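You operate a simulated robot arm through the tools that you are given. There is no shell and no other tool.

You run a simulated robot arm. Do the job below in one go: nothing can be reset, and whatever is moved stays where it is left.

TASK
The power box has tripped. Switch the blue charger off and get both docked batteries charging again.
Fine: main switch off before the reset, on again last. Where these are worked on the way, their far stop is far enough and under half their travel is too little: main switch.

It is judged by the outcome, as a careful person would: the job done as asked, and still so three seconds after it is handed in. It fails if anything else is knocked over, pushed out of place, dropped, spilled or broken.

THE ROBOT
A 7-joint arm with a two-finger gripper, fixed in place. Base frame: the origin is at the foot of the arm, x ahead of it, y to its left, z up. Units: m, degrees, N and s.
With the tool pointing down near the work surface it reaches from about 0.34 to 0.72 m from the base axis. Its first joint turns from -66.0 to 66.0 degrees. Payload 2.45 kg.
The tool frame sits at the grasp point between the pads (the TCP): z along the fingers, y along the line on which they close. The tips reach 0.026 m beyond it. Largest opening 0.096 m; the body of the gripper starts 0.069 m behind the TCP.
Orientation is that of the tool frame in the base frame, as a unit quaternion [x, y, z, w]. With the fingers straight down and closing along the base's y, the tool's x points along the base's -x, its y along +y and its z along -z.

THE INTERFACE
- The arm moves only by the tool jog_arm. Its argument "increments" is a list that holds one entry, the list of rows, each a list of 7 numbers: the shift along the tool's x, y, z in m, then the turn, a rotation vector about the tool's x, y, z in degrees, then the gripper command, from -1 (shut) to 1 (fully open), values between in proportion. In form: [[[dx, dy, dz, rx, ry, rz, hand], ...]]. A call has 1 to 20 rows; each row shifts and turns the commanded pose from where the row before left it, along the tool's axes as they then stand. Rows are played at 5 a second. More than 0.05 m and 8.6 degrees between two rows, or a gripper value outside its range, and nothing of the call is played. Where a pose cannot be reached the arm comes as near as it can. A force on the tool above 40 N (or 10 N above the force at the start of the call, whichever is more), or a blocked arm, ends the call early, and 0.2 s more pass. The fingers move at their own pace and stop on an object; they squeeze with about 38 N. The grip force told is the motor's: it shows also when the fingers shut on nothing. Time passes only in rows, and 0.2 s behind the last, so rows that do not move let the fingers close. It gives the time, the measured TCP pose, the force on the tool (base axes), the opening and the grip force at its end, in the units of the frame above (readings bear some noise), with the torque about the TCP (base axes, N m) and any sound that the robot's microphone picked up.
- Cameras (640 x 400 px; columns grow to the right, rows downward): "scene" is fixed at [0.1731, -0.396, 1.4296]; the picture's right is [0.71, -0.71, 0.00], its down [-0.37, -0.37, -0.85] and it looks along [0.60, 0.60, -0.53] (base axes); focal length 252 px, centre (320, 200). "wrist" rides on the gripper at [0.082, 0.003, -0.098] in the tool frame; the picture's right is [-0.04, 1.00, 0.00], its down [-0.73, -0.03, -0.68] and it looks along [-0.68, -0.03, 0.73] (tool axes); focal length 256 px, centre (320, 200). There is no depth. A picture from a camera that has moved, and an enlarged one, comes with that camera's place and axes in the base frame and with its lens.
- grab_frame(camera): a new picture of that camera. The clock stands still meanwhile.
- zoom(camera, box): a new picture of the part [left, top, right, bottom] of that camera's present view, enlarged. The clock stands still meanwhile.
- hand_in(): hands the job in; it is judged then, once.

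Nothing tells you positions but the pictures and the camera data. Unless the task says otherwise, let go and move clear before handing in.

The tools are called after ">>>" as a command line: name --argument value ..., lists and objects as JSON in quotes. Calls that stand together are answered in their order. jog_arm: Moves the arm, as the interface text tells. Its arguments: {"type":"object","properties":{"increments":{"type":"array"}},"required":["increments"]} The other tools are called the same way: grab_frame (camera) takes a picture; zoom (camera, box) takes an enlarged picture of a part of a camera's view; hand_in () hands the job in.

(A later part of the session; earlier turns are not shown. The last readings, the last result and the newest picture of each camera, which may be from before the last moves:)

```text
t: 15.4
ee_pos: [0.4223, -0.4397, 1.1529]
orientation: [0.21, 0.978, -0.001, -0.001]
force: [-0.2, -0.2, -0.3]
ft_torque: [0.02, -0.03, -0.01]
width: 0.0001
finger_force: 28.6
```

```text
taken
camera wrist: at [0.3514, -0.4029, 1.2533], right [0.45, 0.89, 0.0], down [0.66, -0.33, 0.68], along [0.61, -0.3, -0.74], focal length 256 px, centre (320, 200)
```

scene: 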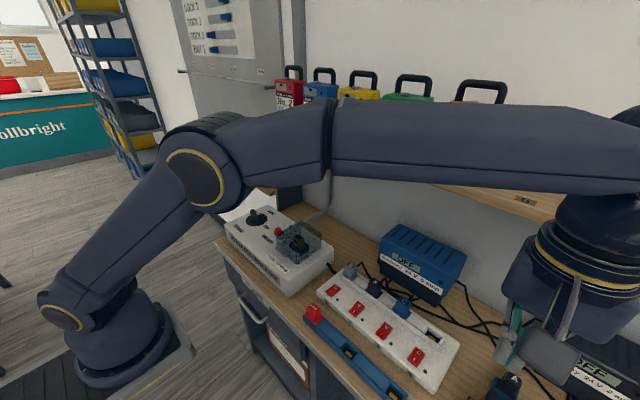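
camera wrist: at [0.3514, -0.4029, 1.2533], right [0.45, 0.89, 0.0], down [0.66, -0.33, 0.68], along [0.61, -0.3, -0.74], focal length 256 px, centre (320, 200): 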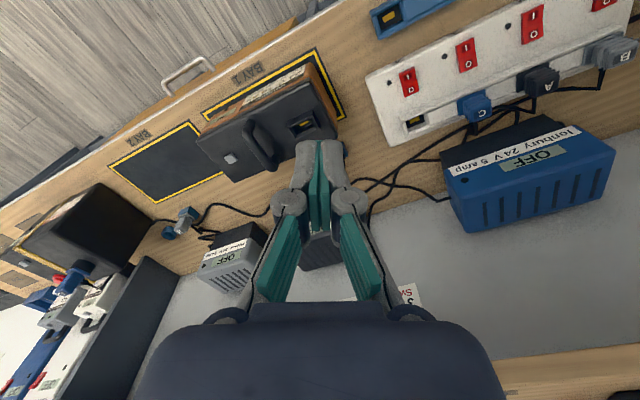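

>>> zoom --camera "wrist" --box '[0, 170, 200, 400]'

>>> zoom --camera "wrist" --box '[0, 250, 130, 400]'

>>> jog_arm --increments '[[[0, 0, 0, 0, 0, 8, -1], [0, 0, 0, 0, 0, 8, -1], [0, 0, 0, 0, 0, 8, -1]]]'

>>> grab_frame --camera "wrist"

```text
1.74 times, centred on (100, 285) of wrist
camera zoom: at [0.3514, -0.4029, 1.2533], right [0.45, 0.89, 0.0], down [0.66, -0.33, 0.68], along [0.61, -0.3, -0.74], focal length 445 px, centre (703, 52)
```

zoom: 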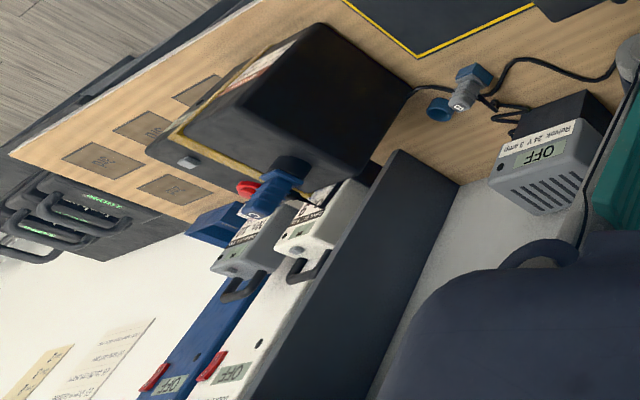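

```text
2.67 times, centred on (65, 325) of wrist
camera zoom: at [0.3514, -0.4029, 1.2533], right [0.45, 0.89, 0.0], down [0.66, -0.33, 0.68], along [0.61, -0.3, -0.74], focal length 683 px, centre (1000, -133)
```

zoom: 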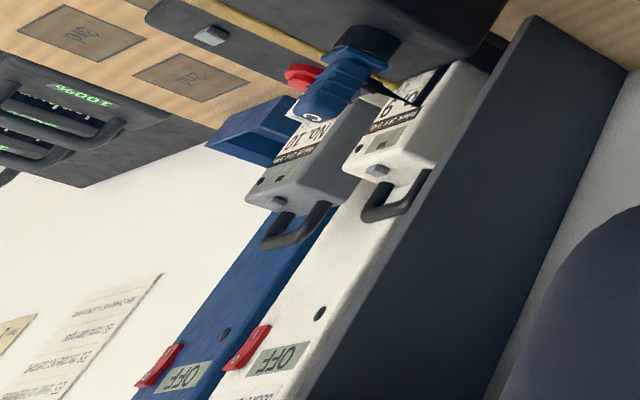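

```text
t: 16.2
ee_pos: [0.4233, -0.4389, 1.1534]
orientation: [0.408, 0.913, -0.001, -0.001]
force: [0.2, -0.8, 0.4]
ft_torque: [0.0, 0.03, -0.01]
width: 0.0002
finger_force: 28.9
```

```text
taken
camera wrist: at [0.3719, -0.3759, 1.2522], right [0.77, 0.64, 0.0], down [0.47, -0.57, 0.68], along [0.43, -0.52, -0.74], focal length 256 px, centre (320, 200)
```

wrist: 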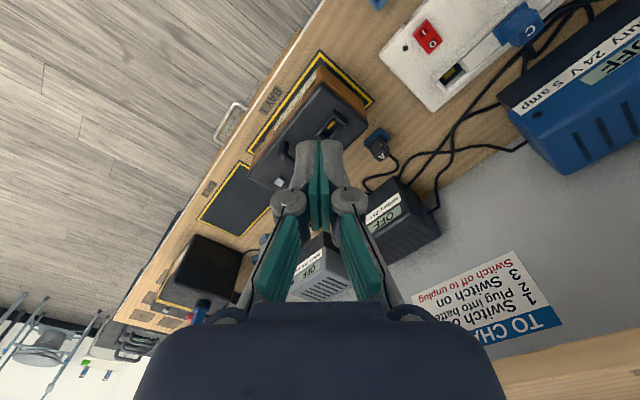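

Now it's clear: two wall docks at the far right (batteries No. 9 and No. 14) show OFF and are fed by the tripped box, and blue charger C is on strip switch 3 at about (0.54, -0.26, 0.83). I'll move in to see the rocker positions.

>>> jog_arm --increments '[[[0, 0, 0, 0, 0, -8, -1], [0, 0, 0, 0, 0, -8, -1], [0, 0, 0, 0, 0, -8, -1], [0, 0, 0, 0, 0, -8, -1], [0, 0, 0, 0, 0, -8, -1], [0, 0, 0, 0, 0, -8, -1], [0, 0.04, 0.02, 0, 0, 0, -1], [0, 0.04, 0.02, 0, 0, 0, -1], [0, 0.04, 0.02, 0, 0, 0, -1], [0, 0.04, 0.02, 0, 0, 0, -1], [0.01, 0.04, 0.02, 0, 0, 0, -1], [0.01, 0.04, 0.02, 0, 0, 0, -1]]]'

>>> grab_frame --camera "wrist"

```text
t: 18.8
ee_pos: [0.4062, -0.1992, 1.0297]
orientation: [0.001, 1.0, 0.0, -0.001]
force: [0.4, 0.5, 0.3]
ft_torque: [-0.04, 0.0, 0.01]
width: 0.0003
finger_force: 28.4
```

```text
taken
camera wrist: at [0.3258, -0.1953, 1.1289], right [0.04, 1.0, 0.0], down [0.73, -0.03, 0.68], along [0.68, -0.03, -0.74], focal length 256 px, centre (320, 200)
```

wrist: 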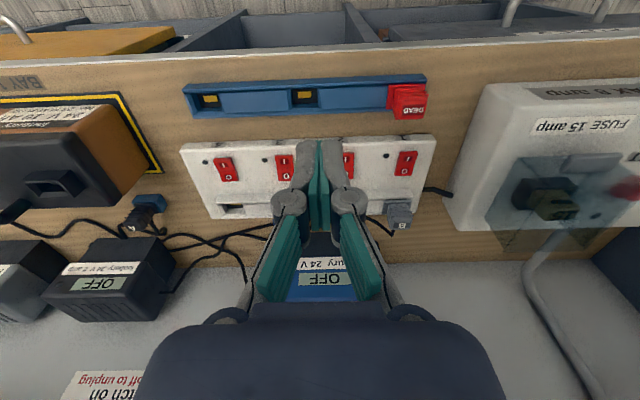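

>>> zoom --camera "wrist" --box '[180, 130, 310, 225]'

>>> zoom --camera "wrist" --box '[330, 70, 450, 240]'

>>> zoom --camera "scene" --box '[315, 270, 375, 330]'

>>> zoom --camera "scene" --box '[370, 310, 450, 380]'

>>> grab_frame --camera "scene"

```text
4.21 times, centred on (245, 178) of wrist
camera zoom: at [0.3258, -0.1953, 1.1289], right [0.04, 1.0, 0.0], down [0.73, -0.03, 0.68], along [0.68, -0.03, -0.74], focal length 1078 px, centre (636, 295)
```

zoom: 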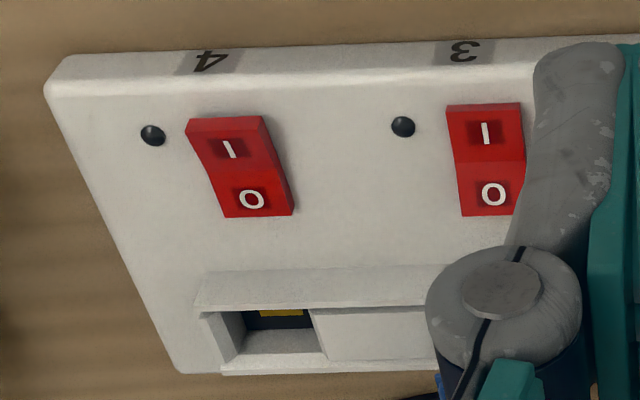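

```text
2.35 times, centred on (390, 155) of wrist
camera zoom: at [0.3258, -0.1953, 1.1289], right [0.04, 1.0, 0.0], down [0.73, -0.03, 0.68], along [0.68, -0.03, -0.74], focal length 602 px, centre (155, 306)
```

zoom: 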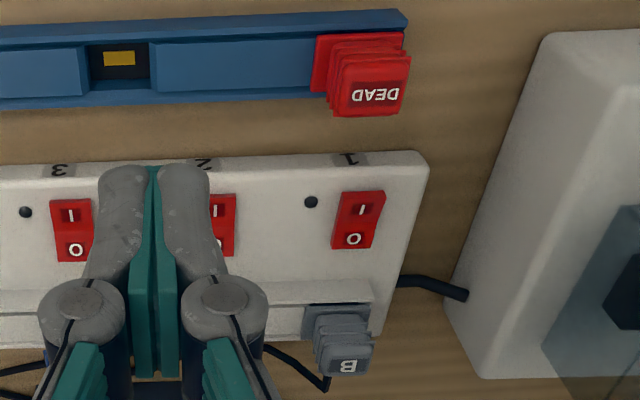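

```text
6.67 times, centred on (345, 300) of scene
camera zoom: at [0.1731, -0.396, 1.4296], right [0.71, -0.71, 0.0], down [-0.37, -0.37, -0.85], along [0.6, 0.6, -0.53], focal length 1680 px, centre (153, -467)
```

zoom: 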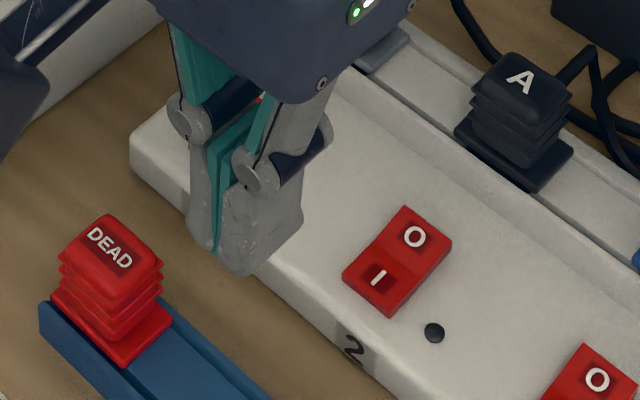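

```text
5.71 times, centred on (410, 345) of scene
camera zoom: at [0.1731, -0.396, 1.4296], right [0.71, -0.71, 0.0], down [-0.37, -0.37, -0.85], along [0.6, 0.6, -0.53], focal length 1440 px, centre (-194, -629)
```

zoom: 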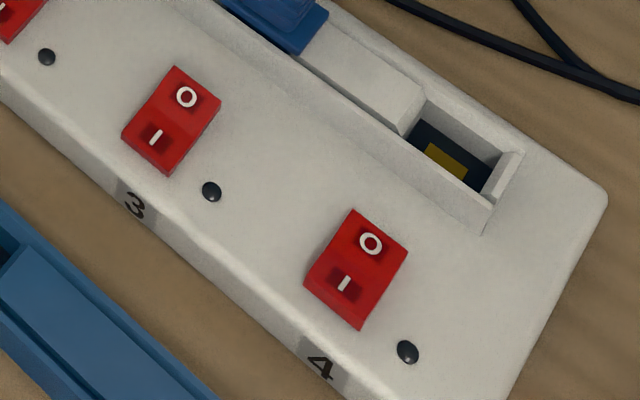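

```text
taken
```

scene: 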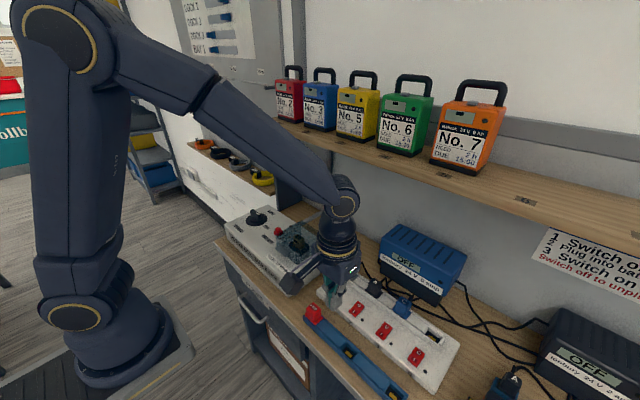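

Switches 1–3 look on (I end down) and switch 4 off. I'll step aside to trace the C cable to the blue charger.

>>> jog_arm --increments '[[[0, 0.05, 0, 0, 0, 0, -1], [0, 0.05, 0, 0, 0, 0, -1], [0, 0.04, 0, 0, 0, 0, -1]]]'

>>> zoom --camera "wrist" --box '[60, 110, 320, 290]'

>>> zoom --camera "wrist" --box '[140, 180, 300, 280]'

>>> zoom --camera "wrist" --box '[330, 60, 630, 250]'

>>> zoom --camera "scene" --box '[350, 260, 450, 330]'

```text
t: 19.6
ee_pos: [0.4023, -0.0576, 1.0288]
orientation: [0.002, 1.0, 0.0, -0.001]
force: [-0.2, -0.2, 0.4]
ft_torque: [-0.04, 0.03, -0.01]
width: 0.0
finger_force: 28.5
```

```text
2.22 times, centred on (190, 200) of wrist
camera zoom: at [0.3225, -0.0542, 1.1277], right [0.04, 1.0, 0.0], down [0.73, -0.03, 0.68], along [0.68, -0.03, -0.74], focal length 569 px, centre (609, 200)
```

zoom: 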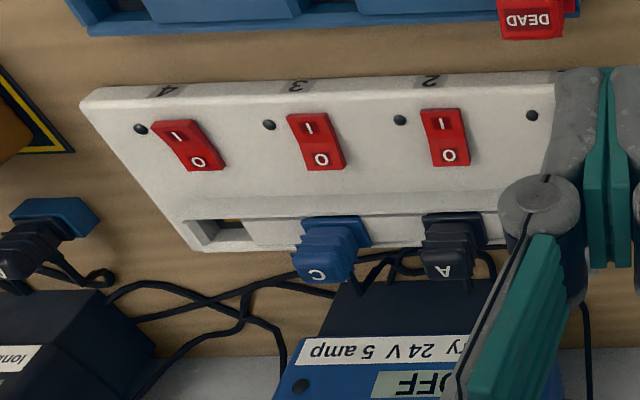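

```text
4.00 times, centred on (220, 230) of wrist
camera zoom: at [0.3225, -0.0542, 1.1277], right [0.04, 1.0, 0.0], down [0.73, -0.03, 0.68], along [0.68, -0.03, -0.74], focal length 1024 px, centre (720, 80)
```

zoom: 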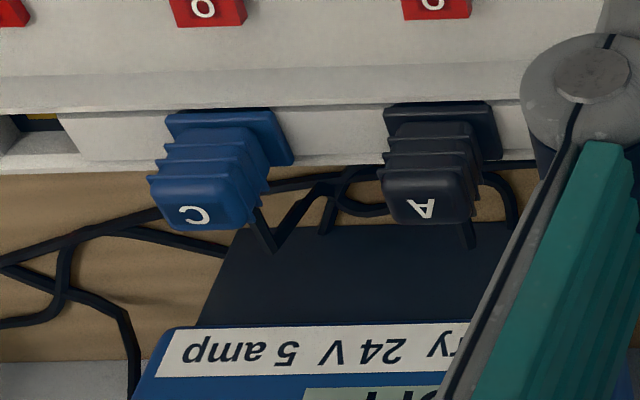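

```text
2.11 times, centred on (480, 155) of wrist
camera zoom: at [0.3225, -0.0542, 1.1277], right [0.04, 1.0, 0.0], down [0.73, -0.03, 0.68], along [0.68, -0.03, -0.74], focal length 539 px, centre (-17, 295)
```

zoom: 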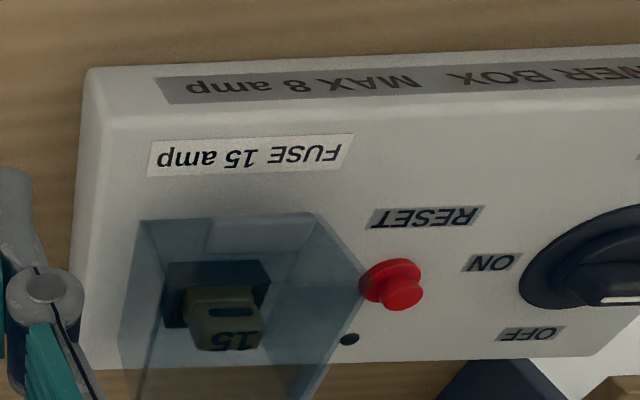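

```text
5.71 times, centred on (400, 295) of scene
camera zoom: at [0.1731, -0.396, 1.4296], right [0.71, -0.71, 0.0], down [-0.37, -0.37, -0.85], along [0.6, 0.6, -0.53], focal length 1440 px, centre (-137, -343)
```

zoom: 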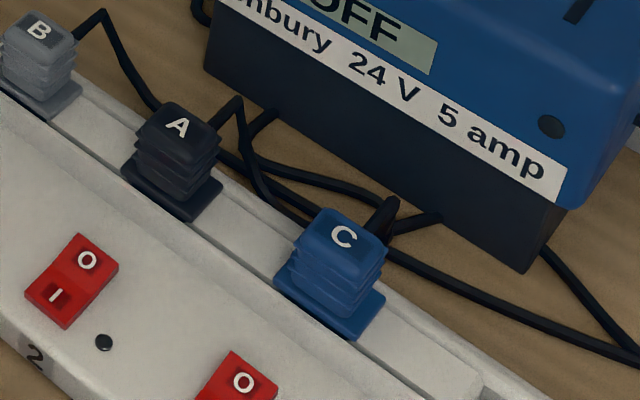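

The C cable runs to the blue charger, so strip switch 3 controls it, with its O end at about (0.55, -0.254, 0.831). With fingers shut I'll hover above that end.

>>> jog_arm --increments '[[[-0.026, -0.0327, 0, 0, 0, 0, -1], [-0.026, -0.0327, 0, 0, 0, 0, -1], [-0.026, -0.0327, 0, 0, 0, 0, -1], [-0.026, -0.0327, 0, 0, 0, 0, -1], [-0.026, -0.0327, 0, 0, 0, 0, -1], [-0.026, -0.0327, 0, 0, 0, 0, -1], [0, 0, 0.03, 0, 0, 0, -1], [0, 0, 0.03, 0, 0, 0, -1], [0, 0, 0.03, 0, 0, 0, -1], [0, 0, 0.02, 0, 0, 0, -1], [0, 0, 0, 0, 0, 0, -1]]]'

>>> grab_frame --camera "wrist"

>>> zoom --camera "scene" --box '[330, 240, 450, 380]'

```text
t: 22.0
ee_pos: [0.56, -0.2553, 0.9202]
orientation: [0.001, 1.0, 0.0, -0.001]
force: [0.2, -0.6, 0.4]
ft_torque: [-0.01, 0.0, -0.01]
width: 0.0
finger_force: 29.1
```

```text
taken
camera wrist: at [0.479, -0.2512, 1.0206], right [0.04, 1.0, 0.0], down [0.73, -0.03, 0.68], along [0.68, -0.03, -0.74], focal length 256 px, centre (320, 200)
```

wrist: 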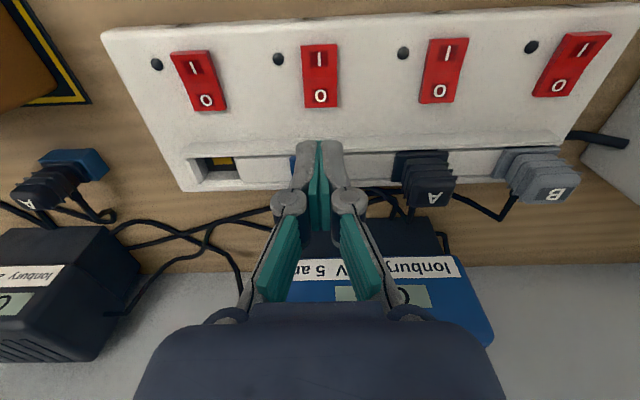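

```text
2.86 times, centred on (390, 310) of scene
camera zoom: at [0.1731, -0.396, 1.4296], right [0.71, -0.71, 0.0], down [-0.37, -0.37, -0.85], along [0.6, 0.6, -0.53], focal length 720 px, centre (120, -114)
```

zoom: 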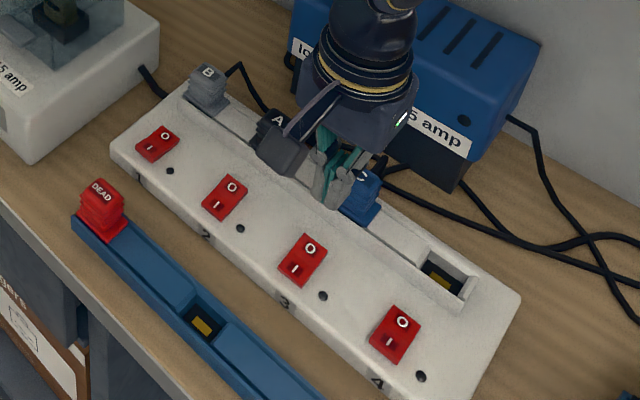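

The fingertip lines up with the O end, with about 1 cm clearance to plug C. I'll shift back 4 mm and press down gently in small steps.

>>> jog_arm --increments '[[[0.004, 0, 0.02, 0, 0, 0, -1], [0, 0, 0.02, 0, 0, 0, -1], [0, 0, 0.01, 0, 0, 0, -1], [0, 0, 0, 0, 0, 0, -1]]]'

>>> grab_frame --camera "wrist"

>>> zoom --camera "scene" --box '[350, 260, 430, 350]'

```text
t: 23.0
ee_pos: [0.5556, -0.2572, 0.872]
orientation: [0.001, 1.0, 0.0, -0.001]
force: [-0.6, 0.4, -0.2]
ft_torque: [0.0, -0.02, -0.01]
width: 0.0002
finger_force: 28.9
```

```text
taken
camera wrist: at [0.4748, -0.2533, 0.9719], right [0.04, 1.0, 0.0], down [0.73, -0.03, 0.68], along [0.68, -0.03, -0.74], focal length 256 px, centre (320, 200)
```

wrist: 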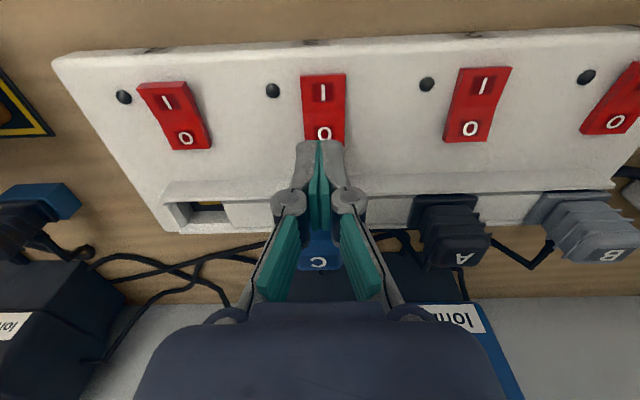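

```text
4.44 times, centred on (390, 305) of scene
camera zoom: at [0.1731, -0.396, 1.4296], right [0.71, -0.71, 0.0], down [-0.37, -0.37, -0.85], along [0.6, 0.6, -0.53], focal length 1120 px, centre (9, -267)
```

zoom: 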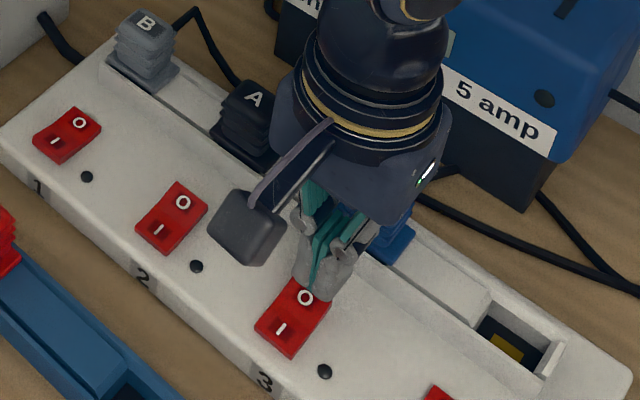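

>>> jog_arm --increments '[[[0, 0.002, 0.004, 0, 0, 0, -1], [0, 0, 0.004, 0, 0, 0, -1], [0, 0, 0.003, 0, 0, 0, -1], [0, 0, 0.003, 0, 0, 0, -1], [0, 0, 0.002, 0, 0, 0, -1], [0, 0, 0.002, 0, 0, 0, -1]]]'

>>> zoom --camera "wrist" --box '[240, 40, 520, 200]'

```text
t: 24.4
ee_pos: [0.5538, -0.2537, 0.855]
orientation: [0.001, 1.0, -0.001, 0.0]
force: [-4.2, 3.3, 16.9]
ft_torque: [0.07, 0.32, -0.02]
width: 0.0058
finger_force: 29.0
```

```text
2.29 times, centred on (380, 120) of wrist
camera zoom: at [0.4742, -0.2496, 0.9552], right [0.04, 1.0, 0.0], down [0.73, -0.03, 0.68], along [0.68, -0.03, -0.73], focal length 585 px, centre (183, 383)
```

zoom: 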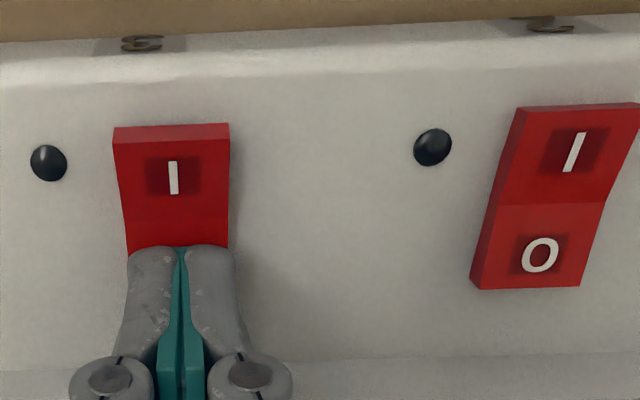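

>>> jog_arm --increments '[[[0, 0, 0.001, 0, 0, 0, -1], [0, 0, 0.001, 0, 0, 0, -1], [0, 0, -0.01, 0, 0, 0, -1], [0, 0, -0.03, 0, 0, 0, -1], [0, 0, -0.03, 0, 0, 0, -1], [0.03, 0, -0.03, 0, 0, 0, -1], [0, 0, 0, 0, 0, 0, -1]]]'

>>> grab_frame --camera "wrist"

>>> zoom --camera "scene" --box '[320, 270, 440, 370]'

```text
t: 25.0
ee_pos: [0.5548, -0.2543, 0.8559]
orientation: [0.002, 1.0, 0.0, 0.0]
force: [-2.1, 1.6, 6.4]
ft_torque: [0.04, 0.13, -0.01]
width: 0.0057
finger_force: 28.5
stopped in row 2: the force on the tool passed its limit at 43 N (the readings are from after the stop); the commanded pose is now the measured one
```

```text
taken
camera wrist: at [0.4748, -0.2499, 0.9551], right [0.04, 1.0, 0.0], down [0.73, -0.03, 0.68], along [0.68, -0.03, -0.73], focal length 256 px, centre (320, 200)
```

wrist: 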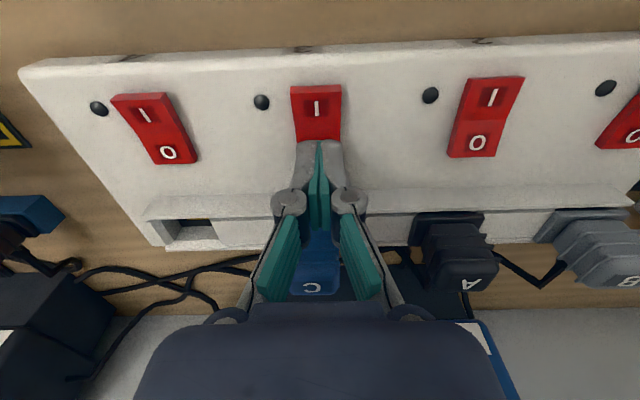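

```text
4.00 times, centred on (380, 320) of scene
camera zoom: at [0.173, -0.3959, 1.4297], right [0.71, -0.71, 0.0], down [-0.37, -0.37, -0.85], along [0.6, 0.6, -0.53], focal length 1008 px, centre (80, -280)
```

zoom: 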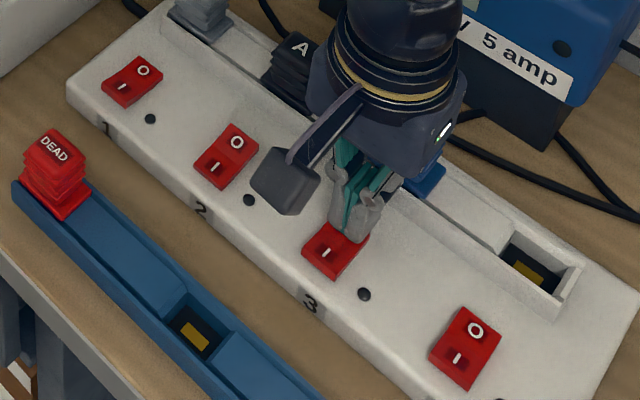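

The rocker appears tipped, with its I end now raised. I'll back off upwards and check.

>>> jog_arm --increments '[[[0, 0, -0.01, 0, 0, 0, -1], [0, 0, -0.03, 0, 0, 0, -1], [0, 0, -0.03, 0, 0, 0, -1], [0.03, 0, -0.03, 0, 0, 0, -1], [0.04, 0, 0, 0, 0, 0, -1], [0.04, 0, 0, 0, 0, 0, -1]]]'

>>> grab_frame --camera "wrist"

>>> zoom --camera "scene" --box '[320, 270, 440, 370]'

```text
t: 26.4
ee_pos: [0.4423, -0.2545, 0.958]
orientation: [0.001, 1.0, 0.0, 0.0]
force: [0.3, 0.0, -0.3]
ft_torque: [0.0, -0.01, 0.03]
width: 0.0
finger_force: 28.3
```

```text
taken
camera wrist: at [0.3615, -0.2505, 1.0579], right [0.04, 1.0, 0.0], down [0.73, -0.03, 0.68], along [0.68, -0.03, -0.73], focal length 256 px, centre (320, 200)
```

wrist: 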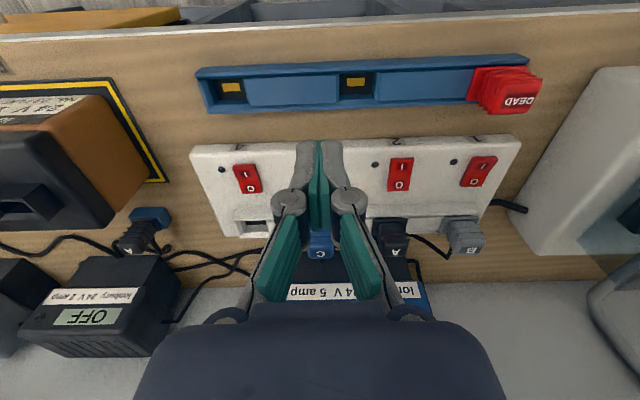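

```text
4.00 times, centred on (380, 320) of scene
camera zoom: at [0.1731, -0.396, 1.4296], right [0.71, -0.71, 0.0], down [-0.37, -0.37, -0.85], along [0.6, 0.6, -0.53], focal length 1008 px, centre (80, -280)
```

zoom: 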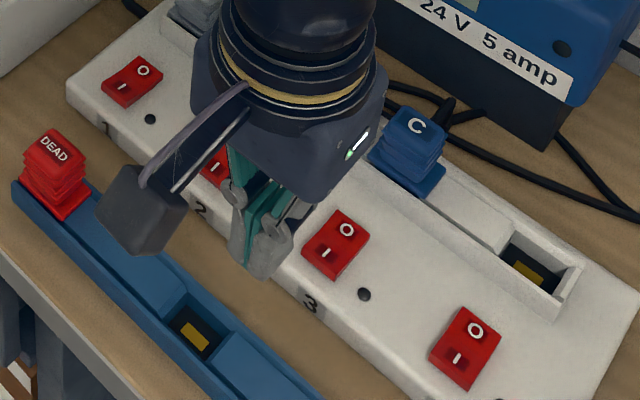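

Switch 3 now matches the off look of switch 4. Next I'll move over to the power box for a closer view of knob, button and fuse cover.

>>> jog_arm --increments '[[[0.01, 0, -0.045, 0, 0, 0, -1], [0.01, 0, -0.045, 0, 0, 0, -1], [0, 0.05, 0, 0, 0, 0, -1], [0, 0.05, 0, 0, 0, 0, -1], [0, 0.05, 0, 0, 0, 0, -1], [0, 0.05, 0, 0, 0, 0, -1], [0, 0.05, 0, 0, 0, 0, -1], [0, 0.05, 0, 0, 0, 0, -1], [0, 0.05, 0, 0, 0, 0, -1], [0, 0.05, 0, 0, 0, 0, -1]]]'

>>> grab_frame --camera "wrist"

>>> zoom --camera "wrist" --box '[340, 80, 560, 240]'

>>> zoom --camera "scene" --box '[220, 190, 340, 290]'

```text
t: 28.6
ee_pos: [0.4302, 0.1463, 1.0439]
orientation: [0.001, 1.0, -0.002, 0.0]
force: [-1.0, 0.9, 0.2]
ft_torque: [-0.01, 0.02, -0.01]
width: 0.0
finger_force: 28.5
```

```text
taken
camera wrist: at [0.349, 0.1505, 1.144], right [0.04, 1.0, 0.0], down [0.73, -0.03, 0.68], along [0.68, -0.03, -0.73], focal length 256 px, centre (320, 200)
```

wrist: 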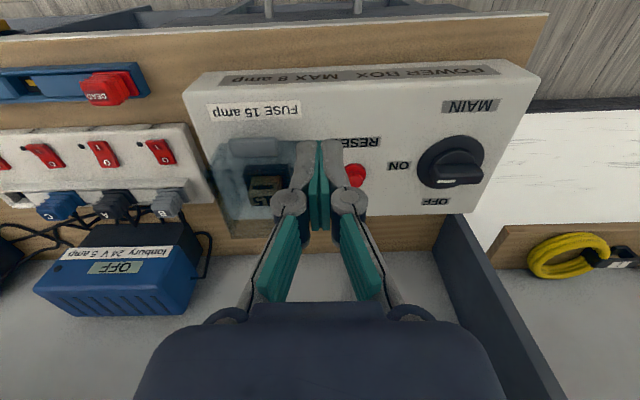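

```text
2.50 times, centred on (450, 160) of wrist
camera zoom: at [0.349, 0.1505, 1.144], right [0.04, 1.0, 0.0], down [0.73, -0.03, 0.68], along [0.68, -0.03, -0.73], focal length 640 px, centre (-5, 300)
```

zoom: 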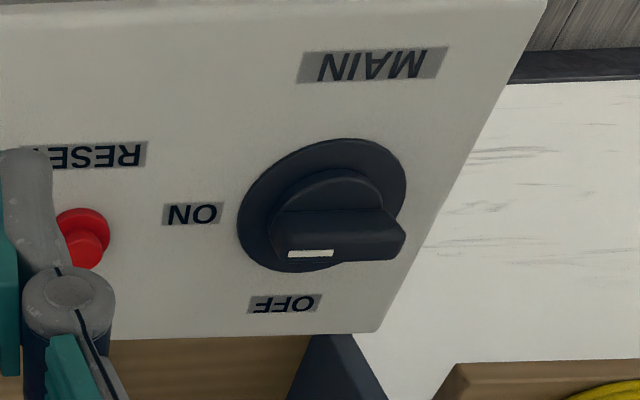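

```text
4.00 times, centred on (280, 240) of scene
camera zoom: at [0.1731, -0.396, 1.4296], right [0.71, -0.71, 0.0], down [-0.37, -0.37, -0.85], along [0.6, 0.6, -0.53], focal length 1008 px, centre (480, 40)
```

zoom: 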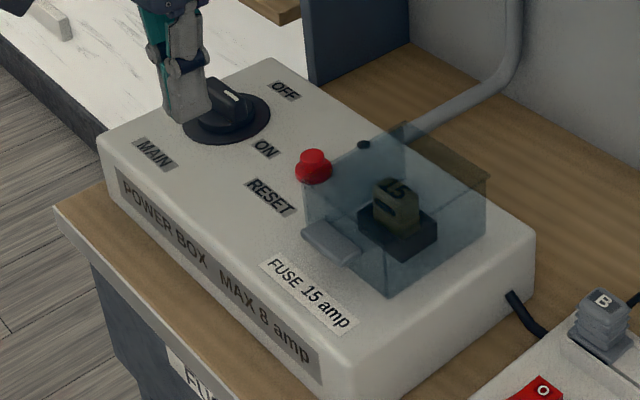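

The knob handle lies along y at about (0.544, 0.307), top at z≈0.908, and its white mark points to ON. I'll go above it, turn the hand 90° so the fingers close across the handle, and check alignment.

>>> jog_arm --increments '[[[-0.028, 0.04, 0, 0, 0, 0, 0.1], [-0.028, 0.04, 0, 0, 0, 0, 0.1], [-0.028, 0.04, 0, 0, 0, 0, 0.1], [-0.029, 0.04, 0, 0, 0, 0, 0.1], [0, 0, 0, 0, 0, 8, 0.1], [0, 0, 0, 0, 0, 8, 0.1], [0, 0, 0, 0, 0, 8, 0.1], [0, 0, 0, 0, 0, 8, 0.1], [0, 0, 0, 0, 0, 8, 0.1], [0, 0, 0, 0, 0, 8, 0.1], [0, 0, 0, 0, 0, 8, 0.1], [0, 0, 0, 0, 0, 8, 0.1], [0, 0, 0, 0, 0, 8, 0.1], [0, 0, 0, 0, 0, 8, 0.1], [0, 0, 0, 0, 0, 8, 0.1], [0, 0, 0, 0, 0, 2, 0.1]]]'

>>> grab_frame --camera "wrist"

>>> zoom --camera "wrist" --box '[220, 0, 420, 180]'

>>> zoom --camera "scene" --box '[220, 150, 340, 290]'

```text
t: 32.0
ee_pos: [0.5392, 0.3073, 1.0441]
orientation: [0.709, 0.706, 0.0, -0.001]
force: [0.8, -0.2, -0.2]
ft_torque: [0.01, 0.02, 0.02]
width: 0.0526
finger_force: 0.0
```

```text
taken
camera wrist: at [0.544, 0.389, 1.1442], right [1.0, -0.04, 0.0], down [-0.03, -0.73, 0.68], along [-0.03, -0.68, -0.73], focal length 256 px, centre (320, 200)
```

wrist: 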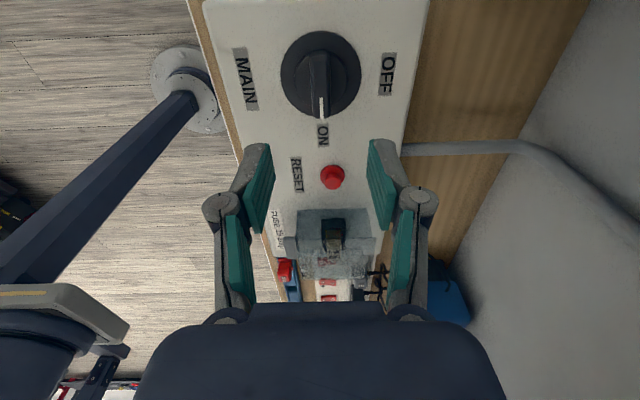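

```text
2.22 times, centred on (320, 90) of wrist
camera zoom: at [0.544, 0.389, 1.1442], right [1.0, -0.04, 0.0], down [-0.03, -0.73, 0.68], along [-0.03, -0.68, -0.73], focal length 569 px, centre (320, 444)
```

zoom: 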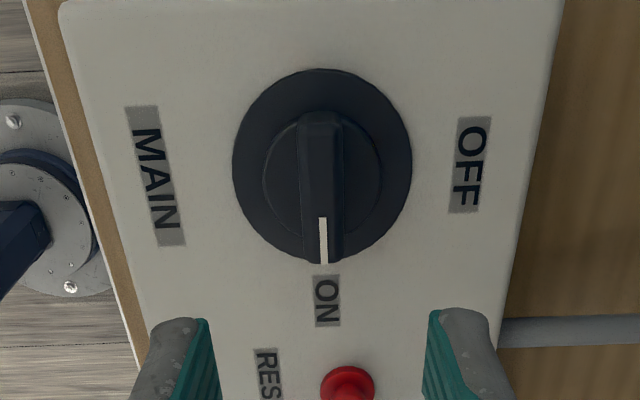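

```text
2.86 times, centred on (280, 220) of scene
camera zoom: at [0.1731, -0.396, 1.4296], right [0.71, -0.71, 0.0], down [-0.37, -0.37, -0.85], along [0.6, 0.6, -0.53], focal length 720 px, centre (434, 143)
```

zoom: 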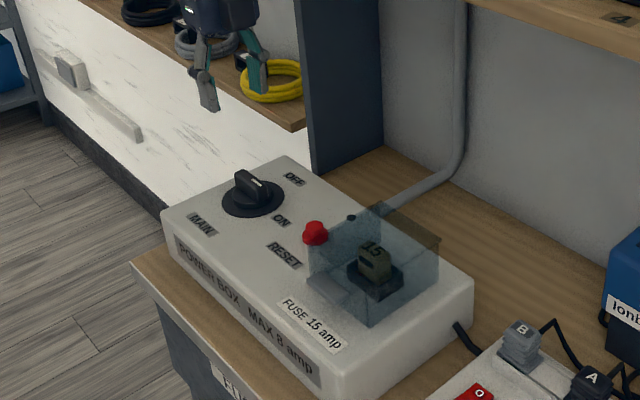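

The view confirms the handle at about (0.541, 0.307), mark on ON, OFF toward +x. I'll descend around the handle, tips staying above the disc.

>>> jog_arm --increments '[[[0, 0.002, 0.04, 0, 0, 0, 0.1], [0, 0, 0.04, 0, 0, 0, 0.1], [0, 0, 0.03, 0, 0, 0, 0.1], [0, 0, 0.015, 0, 0, 0, 0.1], [0, 0, 0.008, 0, 0, 0, 0.1], [0, 0, 0, 0, 0, 0, 0.1]]]'

>>> grab_frame --camera "wrist"

>>> zoom --camera "scene" --box '[220, 180, 320, 270]'

```text
t: 33.4
ee_pos: [0.5418, 0.3062, 0.9092]
orientation: [0.708, 0.706, 0.0, -0.001]
force: [-0.1, 0.1, 0.6]
ft_torque: [0.01, 0.02, -0.01]
width: 0.0528
finger_force: 0.0
```

```text
taken
camera wrist: at [0.5465, 0.3884, 1.0091], right [1.0, -0.04, 0.0], down [-0.03, -0.73, 0.68], along [-0.03, -0.68, -0.73], focal length 256 px, centre (320, 200)
```

wrist: 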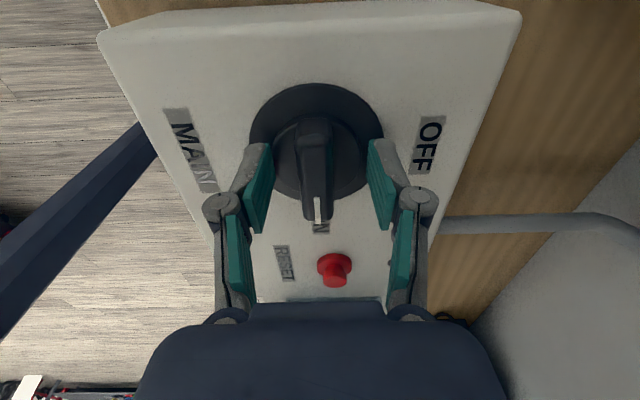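

```text
4.44 times, centred on (270, 225) of scene
camera zoom: at [0.1731, -0.396, 1.4296], right [0.71, -0.71, 0.0], down [-0.37, -0.37, -0.85], along [0.6, 0.6, -0.53], focal length 1120 px, centre (542, 89)
```

zoom: 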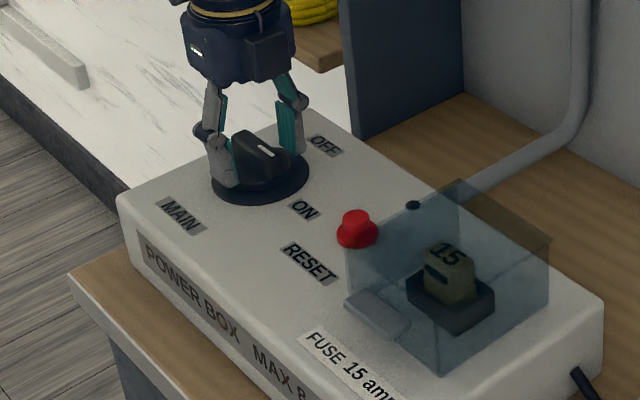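

The fingers straddle the handle. I'll close on it.

>>> jog_arm --increments '[[[0, 0, 0, 0, 0, 0, -1], [0, 0, 0, 0, 0, 0, -1], [0, 0, 0, 0, 0, 0, -1], [0, 0, 0, 0, 0, 0, -1]]]'

```text
t: 34.4
ee_pos: [0.5402, 0.3065, 0.9091]
orientation: [0.707, 0.708, -0.003, 0.0]
force: [-16.0, -1.5, 4.6]
ft_torque: [-0.34, 0.51, -0.05]
width: 0.018
finger_force: 43.1
```

Gripped, handle 18 mm wide. I'll recentre slightly and turn toward OFF (counter-clockwise seen from above), checking on the way.

>>> jog_arm --increments '[[[0, -0.0015, 0, 0, 0, 0, -1], [0, 0, 0, 0, 0, -8, -1], [0, 0, 0, 0, 0, -8, -1], [0, 0, 0, 0, 0, -8, -1]]]'

```text
t: 35.4
ee_pos: [0.5387, 0.3066, 0.9103]
orientation: [0.544, 0.839, -0.002, -0.001]
force: [-2.4, 10.0, -29.4]
ft_torque: [-0.18, -0.13, -0.01]
width: 0.0174
finger_force: 43.2
```

>>> jog_arm --increments '[[[0, 0, 0.001, 0, 0, 0, -1], [0, 0, 0, 0, 0, 0, -1]]]'

>>> zoom --camera "wrist" --box '[160, 60, 480, 300]'

>>> zoom --camera "scene" --box '[220, 180, 320, 270]'

```text
t: 36.0
ee_pos: [0.54, 0.3062, 0.9098]
orientation: [0.546, 0.838, -0.002, 0.0]
force: [-4.0, 7.5, -25.6]
ft_torque: [0.44, 0.2, 0.0]
width: 0.0177
finger_force: 43.8
```

```text
1.67 times, centred on (320, 180) of wrist
camera zoom: at [0.5104, 0.3827, 1.0091], right [0.93, 0.37, 0.0], down [0.27, -0.68, 0.68], along [0.25, -0.63, -0.73], focal length 427 px, centre (320, 233)
```

zoom: 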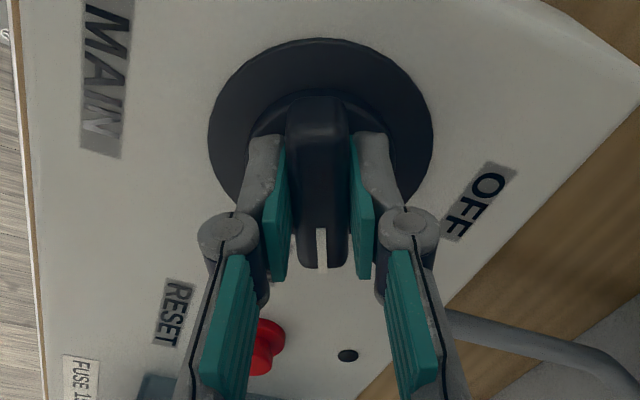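

```text
4.44 times, centred on (270, 225) of scene
camera zoom: at [0.1735, -0.3955, 1.4297], right [0.71, -0.71, 0.0], down [-0.37, -0.37, -0.85], along [0.6, 0.6, -0.53], focal length 1120 px, centre (542, 89)
```

zoom: 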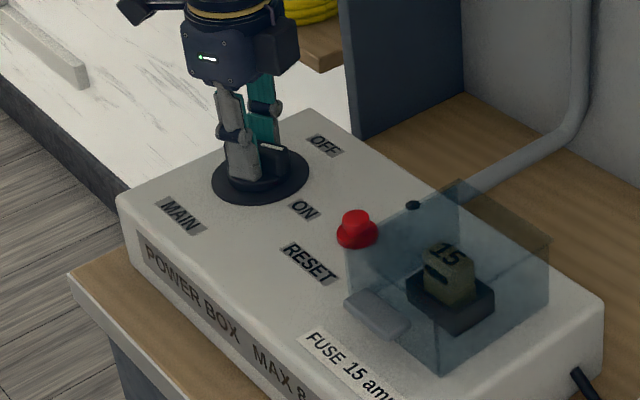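

The handle turns with the hand. Continuing.

>>> jog_arm --increments '[[[0, 0, 0.002, 0, 0, -8, -1], [0, 0, 0.001, 0, 0, -8, -1], [0, 0, 0, 0, 0, -8, -1], [0, 0, 0, 0, 0, 0, -1]]]'

```text
t: 37.0
ee_pos: [0.538, 0.3056, 0.9094]
orientation: [0.359, 0.934, -0.002, 0.0]
force: [-22.8, -10.1, 21.9]
ft_torque: [-0.92, -0.09, -0.07]
width: 0.0175
finger_force: 43.6
```

>>> jog_arm --increments '[[[0.0005, -0.001, -0.0015, 0, 0, 0, -1], [0, 0, 0, 0, 0, -8, -1], [0, 0, 0, 0, 0, -8, -1], [0, 0, 0, 0, 0, 0, -1]]]'

```text
t: 38.0
ee_pos: [0.539, 0.3059, 0.9096]
orientation: [0.225, 0.974, -0.001, 0.0]
force: [-13.9, -7.6, 22.1]
ft_torque: [-0.17, 0.43, 0.01]
width: 0.0178
finger_force: 43.0
```

>>> jog_arm --increments '[[[0.0008, -0.0005, -0.001, 0, 0, 0, -1], [0, 0, 0, 0, 0, -8, -1], [0, 0, 0, 0, 0, -8, -1], [0, 0, 0, 0, 0, 0, -1]]]'

>>> zoom --camera "wrist" --box '[160, 60, 480, 300]'

```text
t: 39.0
ee_pos: [0.5376, 0.3051, 0.9099]
orientation: [0.088, 0.996, 0.0, 0.0]
force: [-1.5, -7.5, -0.4]
ft_torque: [-0.37, -1.31, 0.08]
width: 0.0178
finger_force: 42.9
```

```text
1.67 times, centred on (320, 180) of wrist
camera zoom: at [0.4594, 0.3231, 1.009], right [0.21, 0.98, 0.0], down [0.72, -0.15, 0.68], along [0.66, -0.15, -0.73], focal length 427 px, centre (320, 233)
```

zoom: 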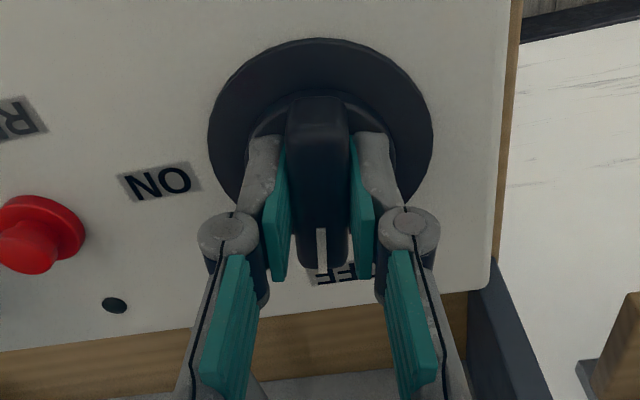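

Ten degrees remain to OFF. I'll go on to the stop, watching the twist torque.

>>> jog_arm --increments '[[[0, 0, 0, 0, 0, -8, -1], [0, 0, 0, 0, 0, -3, -1], [0, 0, 0, 0, 0, 0, -1]]]'

>>> zoom --camera "wrist" --box '[160, 60, 480, 300]'

```text
t: 39.8
ee_pos: [0.5391, 0.306, 0.9095]
orientation: [-0.007, 1.0, -0.001, 0.0]
force: [10.2, -7.4, -15.0]
ft_torque: [-0.13, -0.71, -0.66]
width: 0.018
finger_force: 43.5
```

```text
1.67 times, centred on (320, 180) of wrist
camera zoom: at [0.4575, 0.3074, 1.0091], right [0.03, 1.0, 0.0], down [0.73, -0.02, 0.68], along [0.68, -0.02, -0.73], focal length 427 px, centre (320, 233)
```

zoom: 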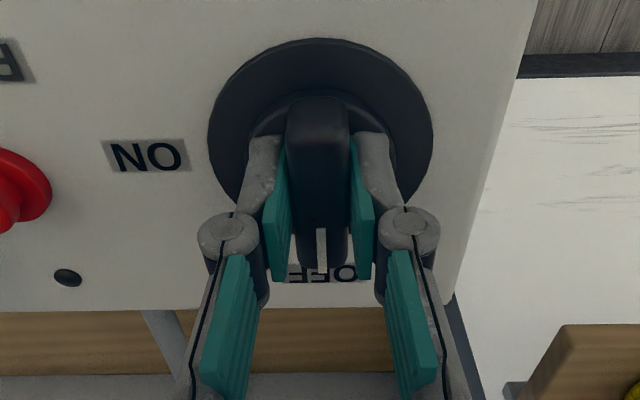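

The twist torque rises to 0.66 N m: the knob is at its OFF stop. I'll open, lift off and look.

>>> jog_arm --increments '[[[0, 0, 0, 0, 0, 1, 0.1], [0, 0, 0, 0, 0, 0, 0.1], [0, 0, 0, 0, 0, 0, 0.1], [0, 0, -0.03, 0, 0, 0, 0.1], [0, 0, -0.04, 0, 0, 0, 0.1], [0, 0, -0.04, 0, 0, 0, 0.1], [0.04, 0, 0, 0, 0, 0, 0.1], [0.04, 0, 0, 0, 0, 0, 0.1]]]'

>>> grab_frame --camera "wrist"

>>> zoom --camera "wrist" --box '[100, 60, 420, 260]'

>>> zoom --camera "scene" --box '[220, 180, 340, 280]'

```text
t: 41.6
ee_pos: [0.4534, 0.3059, 1.02]
orientation: [0.002, 1.0, -0.001, 0.0]
force: [-0.9, 0.9, 0.0]
ft_torque: [-0.03, -0.03, 0.02]
width: 0.0529
finger_force: 0.1
```

```text
taken
camera wrist: at [0.3731, 0.31, 1.1194], right [0.04, 1.0, 0.0], down [0.73, -0.03, 0.68], along [0.68, -0.03, -0.73], focal length 256 px, centre (320, 200)
```

wrist: 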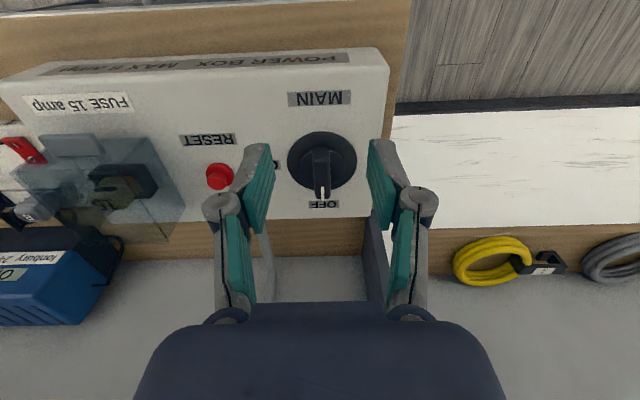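

```text
2.00 times, centred on (260, 160) of wrist
camera zoom: at [0.3731, 0.31, 1.1194], right [0.04, 1.0, 0.0], down [0.73, -0.03, 0.68], along [0.68, -0.03, -0.73], focal length 512 px, centre (440, 280)
```

zoom: 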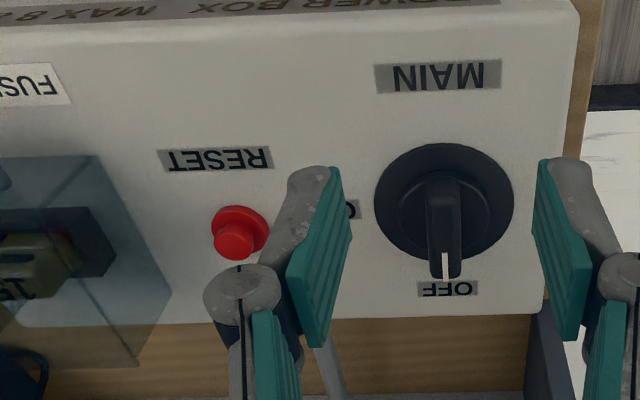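

```text
4.00 times, centred on (280, 230) of scene
camera zoom: at [0.1731, -0.396, 1.4296], right [0.71, -0.71, 0.0], down [-0.37, -0.37, -0.85], along [0.6, 0.6, -0.53], focal length 1008 px, centre (480, 80)
```

zoom: 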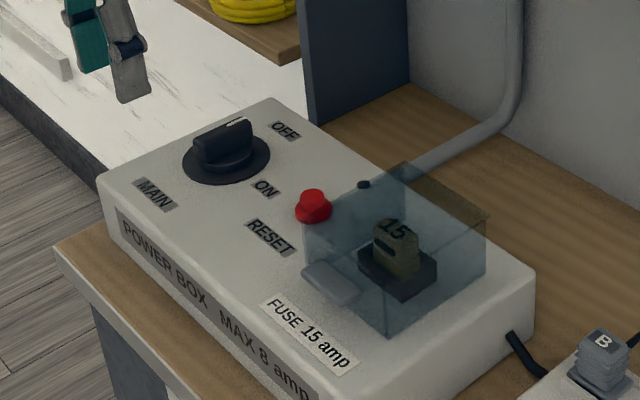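

The knob points to OFF. The reset button is at about (0.554, 0.183), and the fuse cover's wall is about 6–7 cm away, so the closed fingers fit. I'll move there with shut fingers.

>>> jog_arm --increments '[[[0, -0.041, 0, 0, 0, 0, -1], [0, -0.041, 0, 0, 0, 0, -1], [0, -0.041, 0, 0, 0, 0, -1], [-0.02, 0, 0.02, 0, 0, 0, -1], [-0.02, 0, 0.02, 0, 0, 0, -1], [-0.02, 0, 0.015, 0, 0, 0, -1], [0, 0, 0, 0, 0, 0, -1]]]'

>>> grab_frame --camera "wrist"

>>> zoom --camera "scene" --box '[220, 180, 340, 280]'

```text
t: 43.2
ee_pos: [0.5175, 0.1819, 0.9676]
orientation: [0.001, 1.0, 0.0, -0.001]
force: [0.4, 0.0, -0.2]
ft_torque: [-0.04, 0.02, 0.03]
width: 0.0
finger_force: 28.4
```

```text
taken
camera wrist: at [0.436, 0.186, 1.0658], right [0.04, 1.0, 0.0], down [0.73, -0.03, 0.68], along [0.68, -0.03, -0.73], focal length 256 px, centre (320, 200)
```

wrist: 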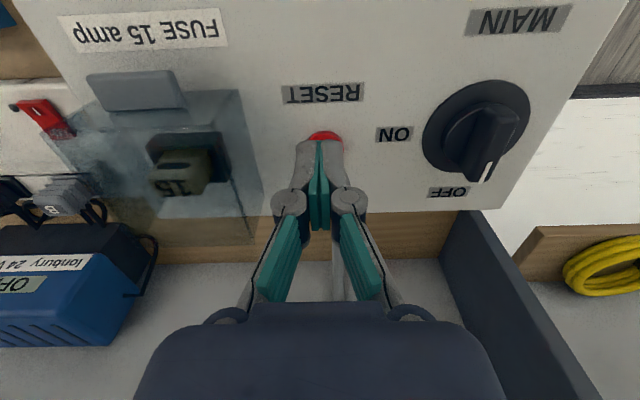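

```text
4.00 times, centred on (280, 230) of scene
camera zoom: at [0.1731, -0.396, 1.4296], right [0.71, -0.71, 0.0], down [-0.37, -0.37, -0.85], along [0.6, 0.6, -0.53], focal length 1008 px, centre (480, 80)
```

zoom: 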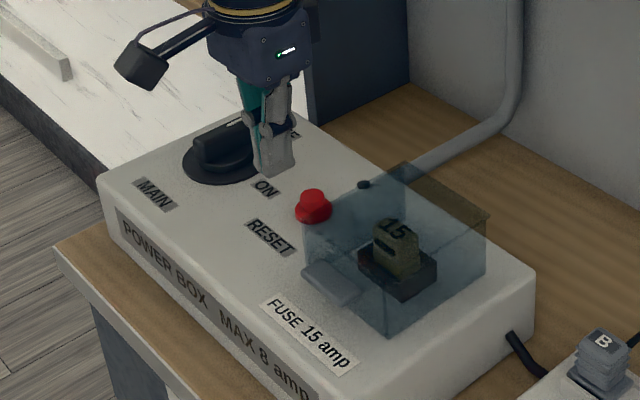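

>>> jog_arm --increments '[[[-0.02, 0.005, 0, 0, 0, 0, -1], [-0.0175, 0, 0.01, 0, 0, 0, -1], [0, 0, 0.02, 0, 0, 0, -1], [0, 0, 0.015, 0, 0, 0, -1], [0, 0, 0, 0, 0, 0, -1]]]'

>>> zoom --camera "wrist" --box '[200, 60, 440, 240]'

>>> zoom --camera "scene" --box '[250, 200, 320, 260]'

```text
t: 44.4
ee_pos: [0.5552, 0.1863, 0.9193]
orientation: [0.001, 1.0, 0.0, 0.0]
force: [-0.1, -0.2, 0.6]
ft_torque: [0.01, -0.01, 0.04]
width: 0.006
finger_force: 28.4
```

```text
2.22 times, centred on (320, 150) of wrist
camera zoom: at [0.4738, 0.19, 1.0189], right [0.04, 1.0, 0.0], down [0.73, -0.03, 0.68], along [0.68, -0.03, -0.73], focal length 569 px, centre (320, 311)
```

zoom: 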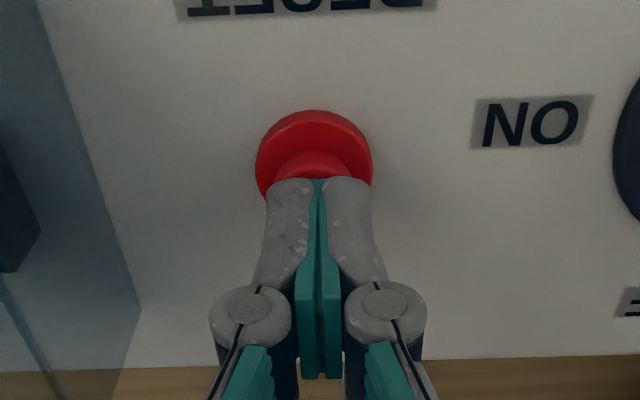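

```text
6.67 times, centred on (285, 230) of scene
camera zoom: at [0.1731, -0.396, 1.4296], right [0.71, -0.71, 0.0], down [-0.37, -0.37, -0.85], along [0.6, 0.6, -0.53], focal length 1680 px, centre (553, 0)
```

zoom: 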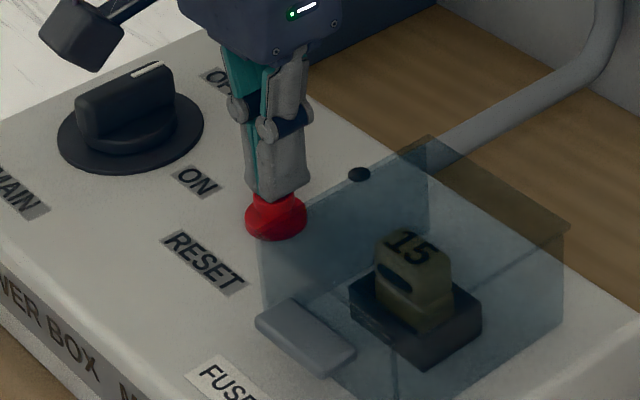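

The button centre is at about (0.550, 0.184), so I'll lift slightly, shift 4 mm back and 2 mm right, and check the fingers are shut.

>>> jog_arm --increments '[[[0, 0, -0.01, 0, 0, 0, -1], [0.0045, -0.002, 0, 0, 0, 0, -1], [0, 0, 0, 0, 0, 0, -1], [0, 0, 0, 0, 0, 0, -1]]]'

>>> zoom --camera "wrist" --box '[200, 60, 440, 240]'

```text
t: 45.4
ee_pos: [0.5508, 0.1841, 0.9303]
orientation: [0.001, 1.0, 0.0, 0.0]
force: [-0.9, -0.8, -0.1]
ft_torque: [-0.04, -0.01, 0.01]
width: 0.0003
finger_force: 28.5
```

```text
2.22 times, centred on (320, 150) of wrist
camera zoom: at [0.4701, 0.1882, 1.0303], right [0.04, 1.0, 0.0], down [0.73, -0.03, 0.68], along [0.68, -0.03, -0.73], focal length 569 px, centre (320, 311)
```

zoom: 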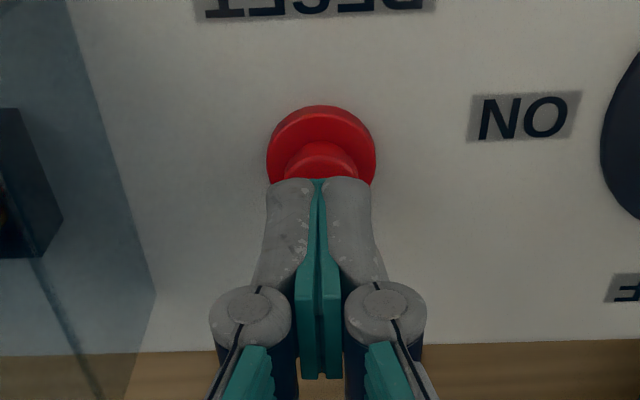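

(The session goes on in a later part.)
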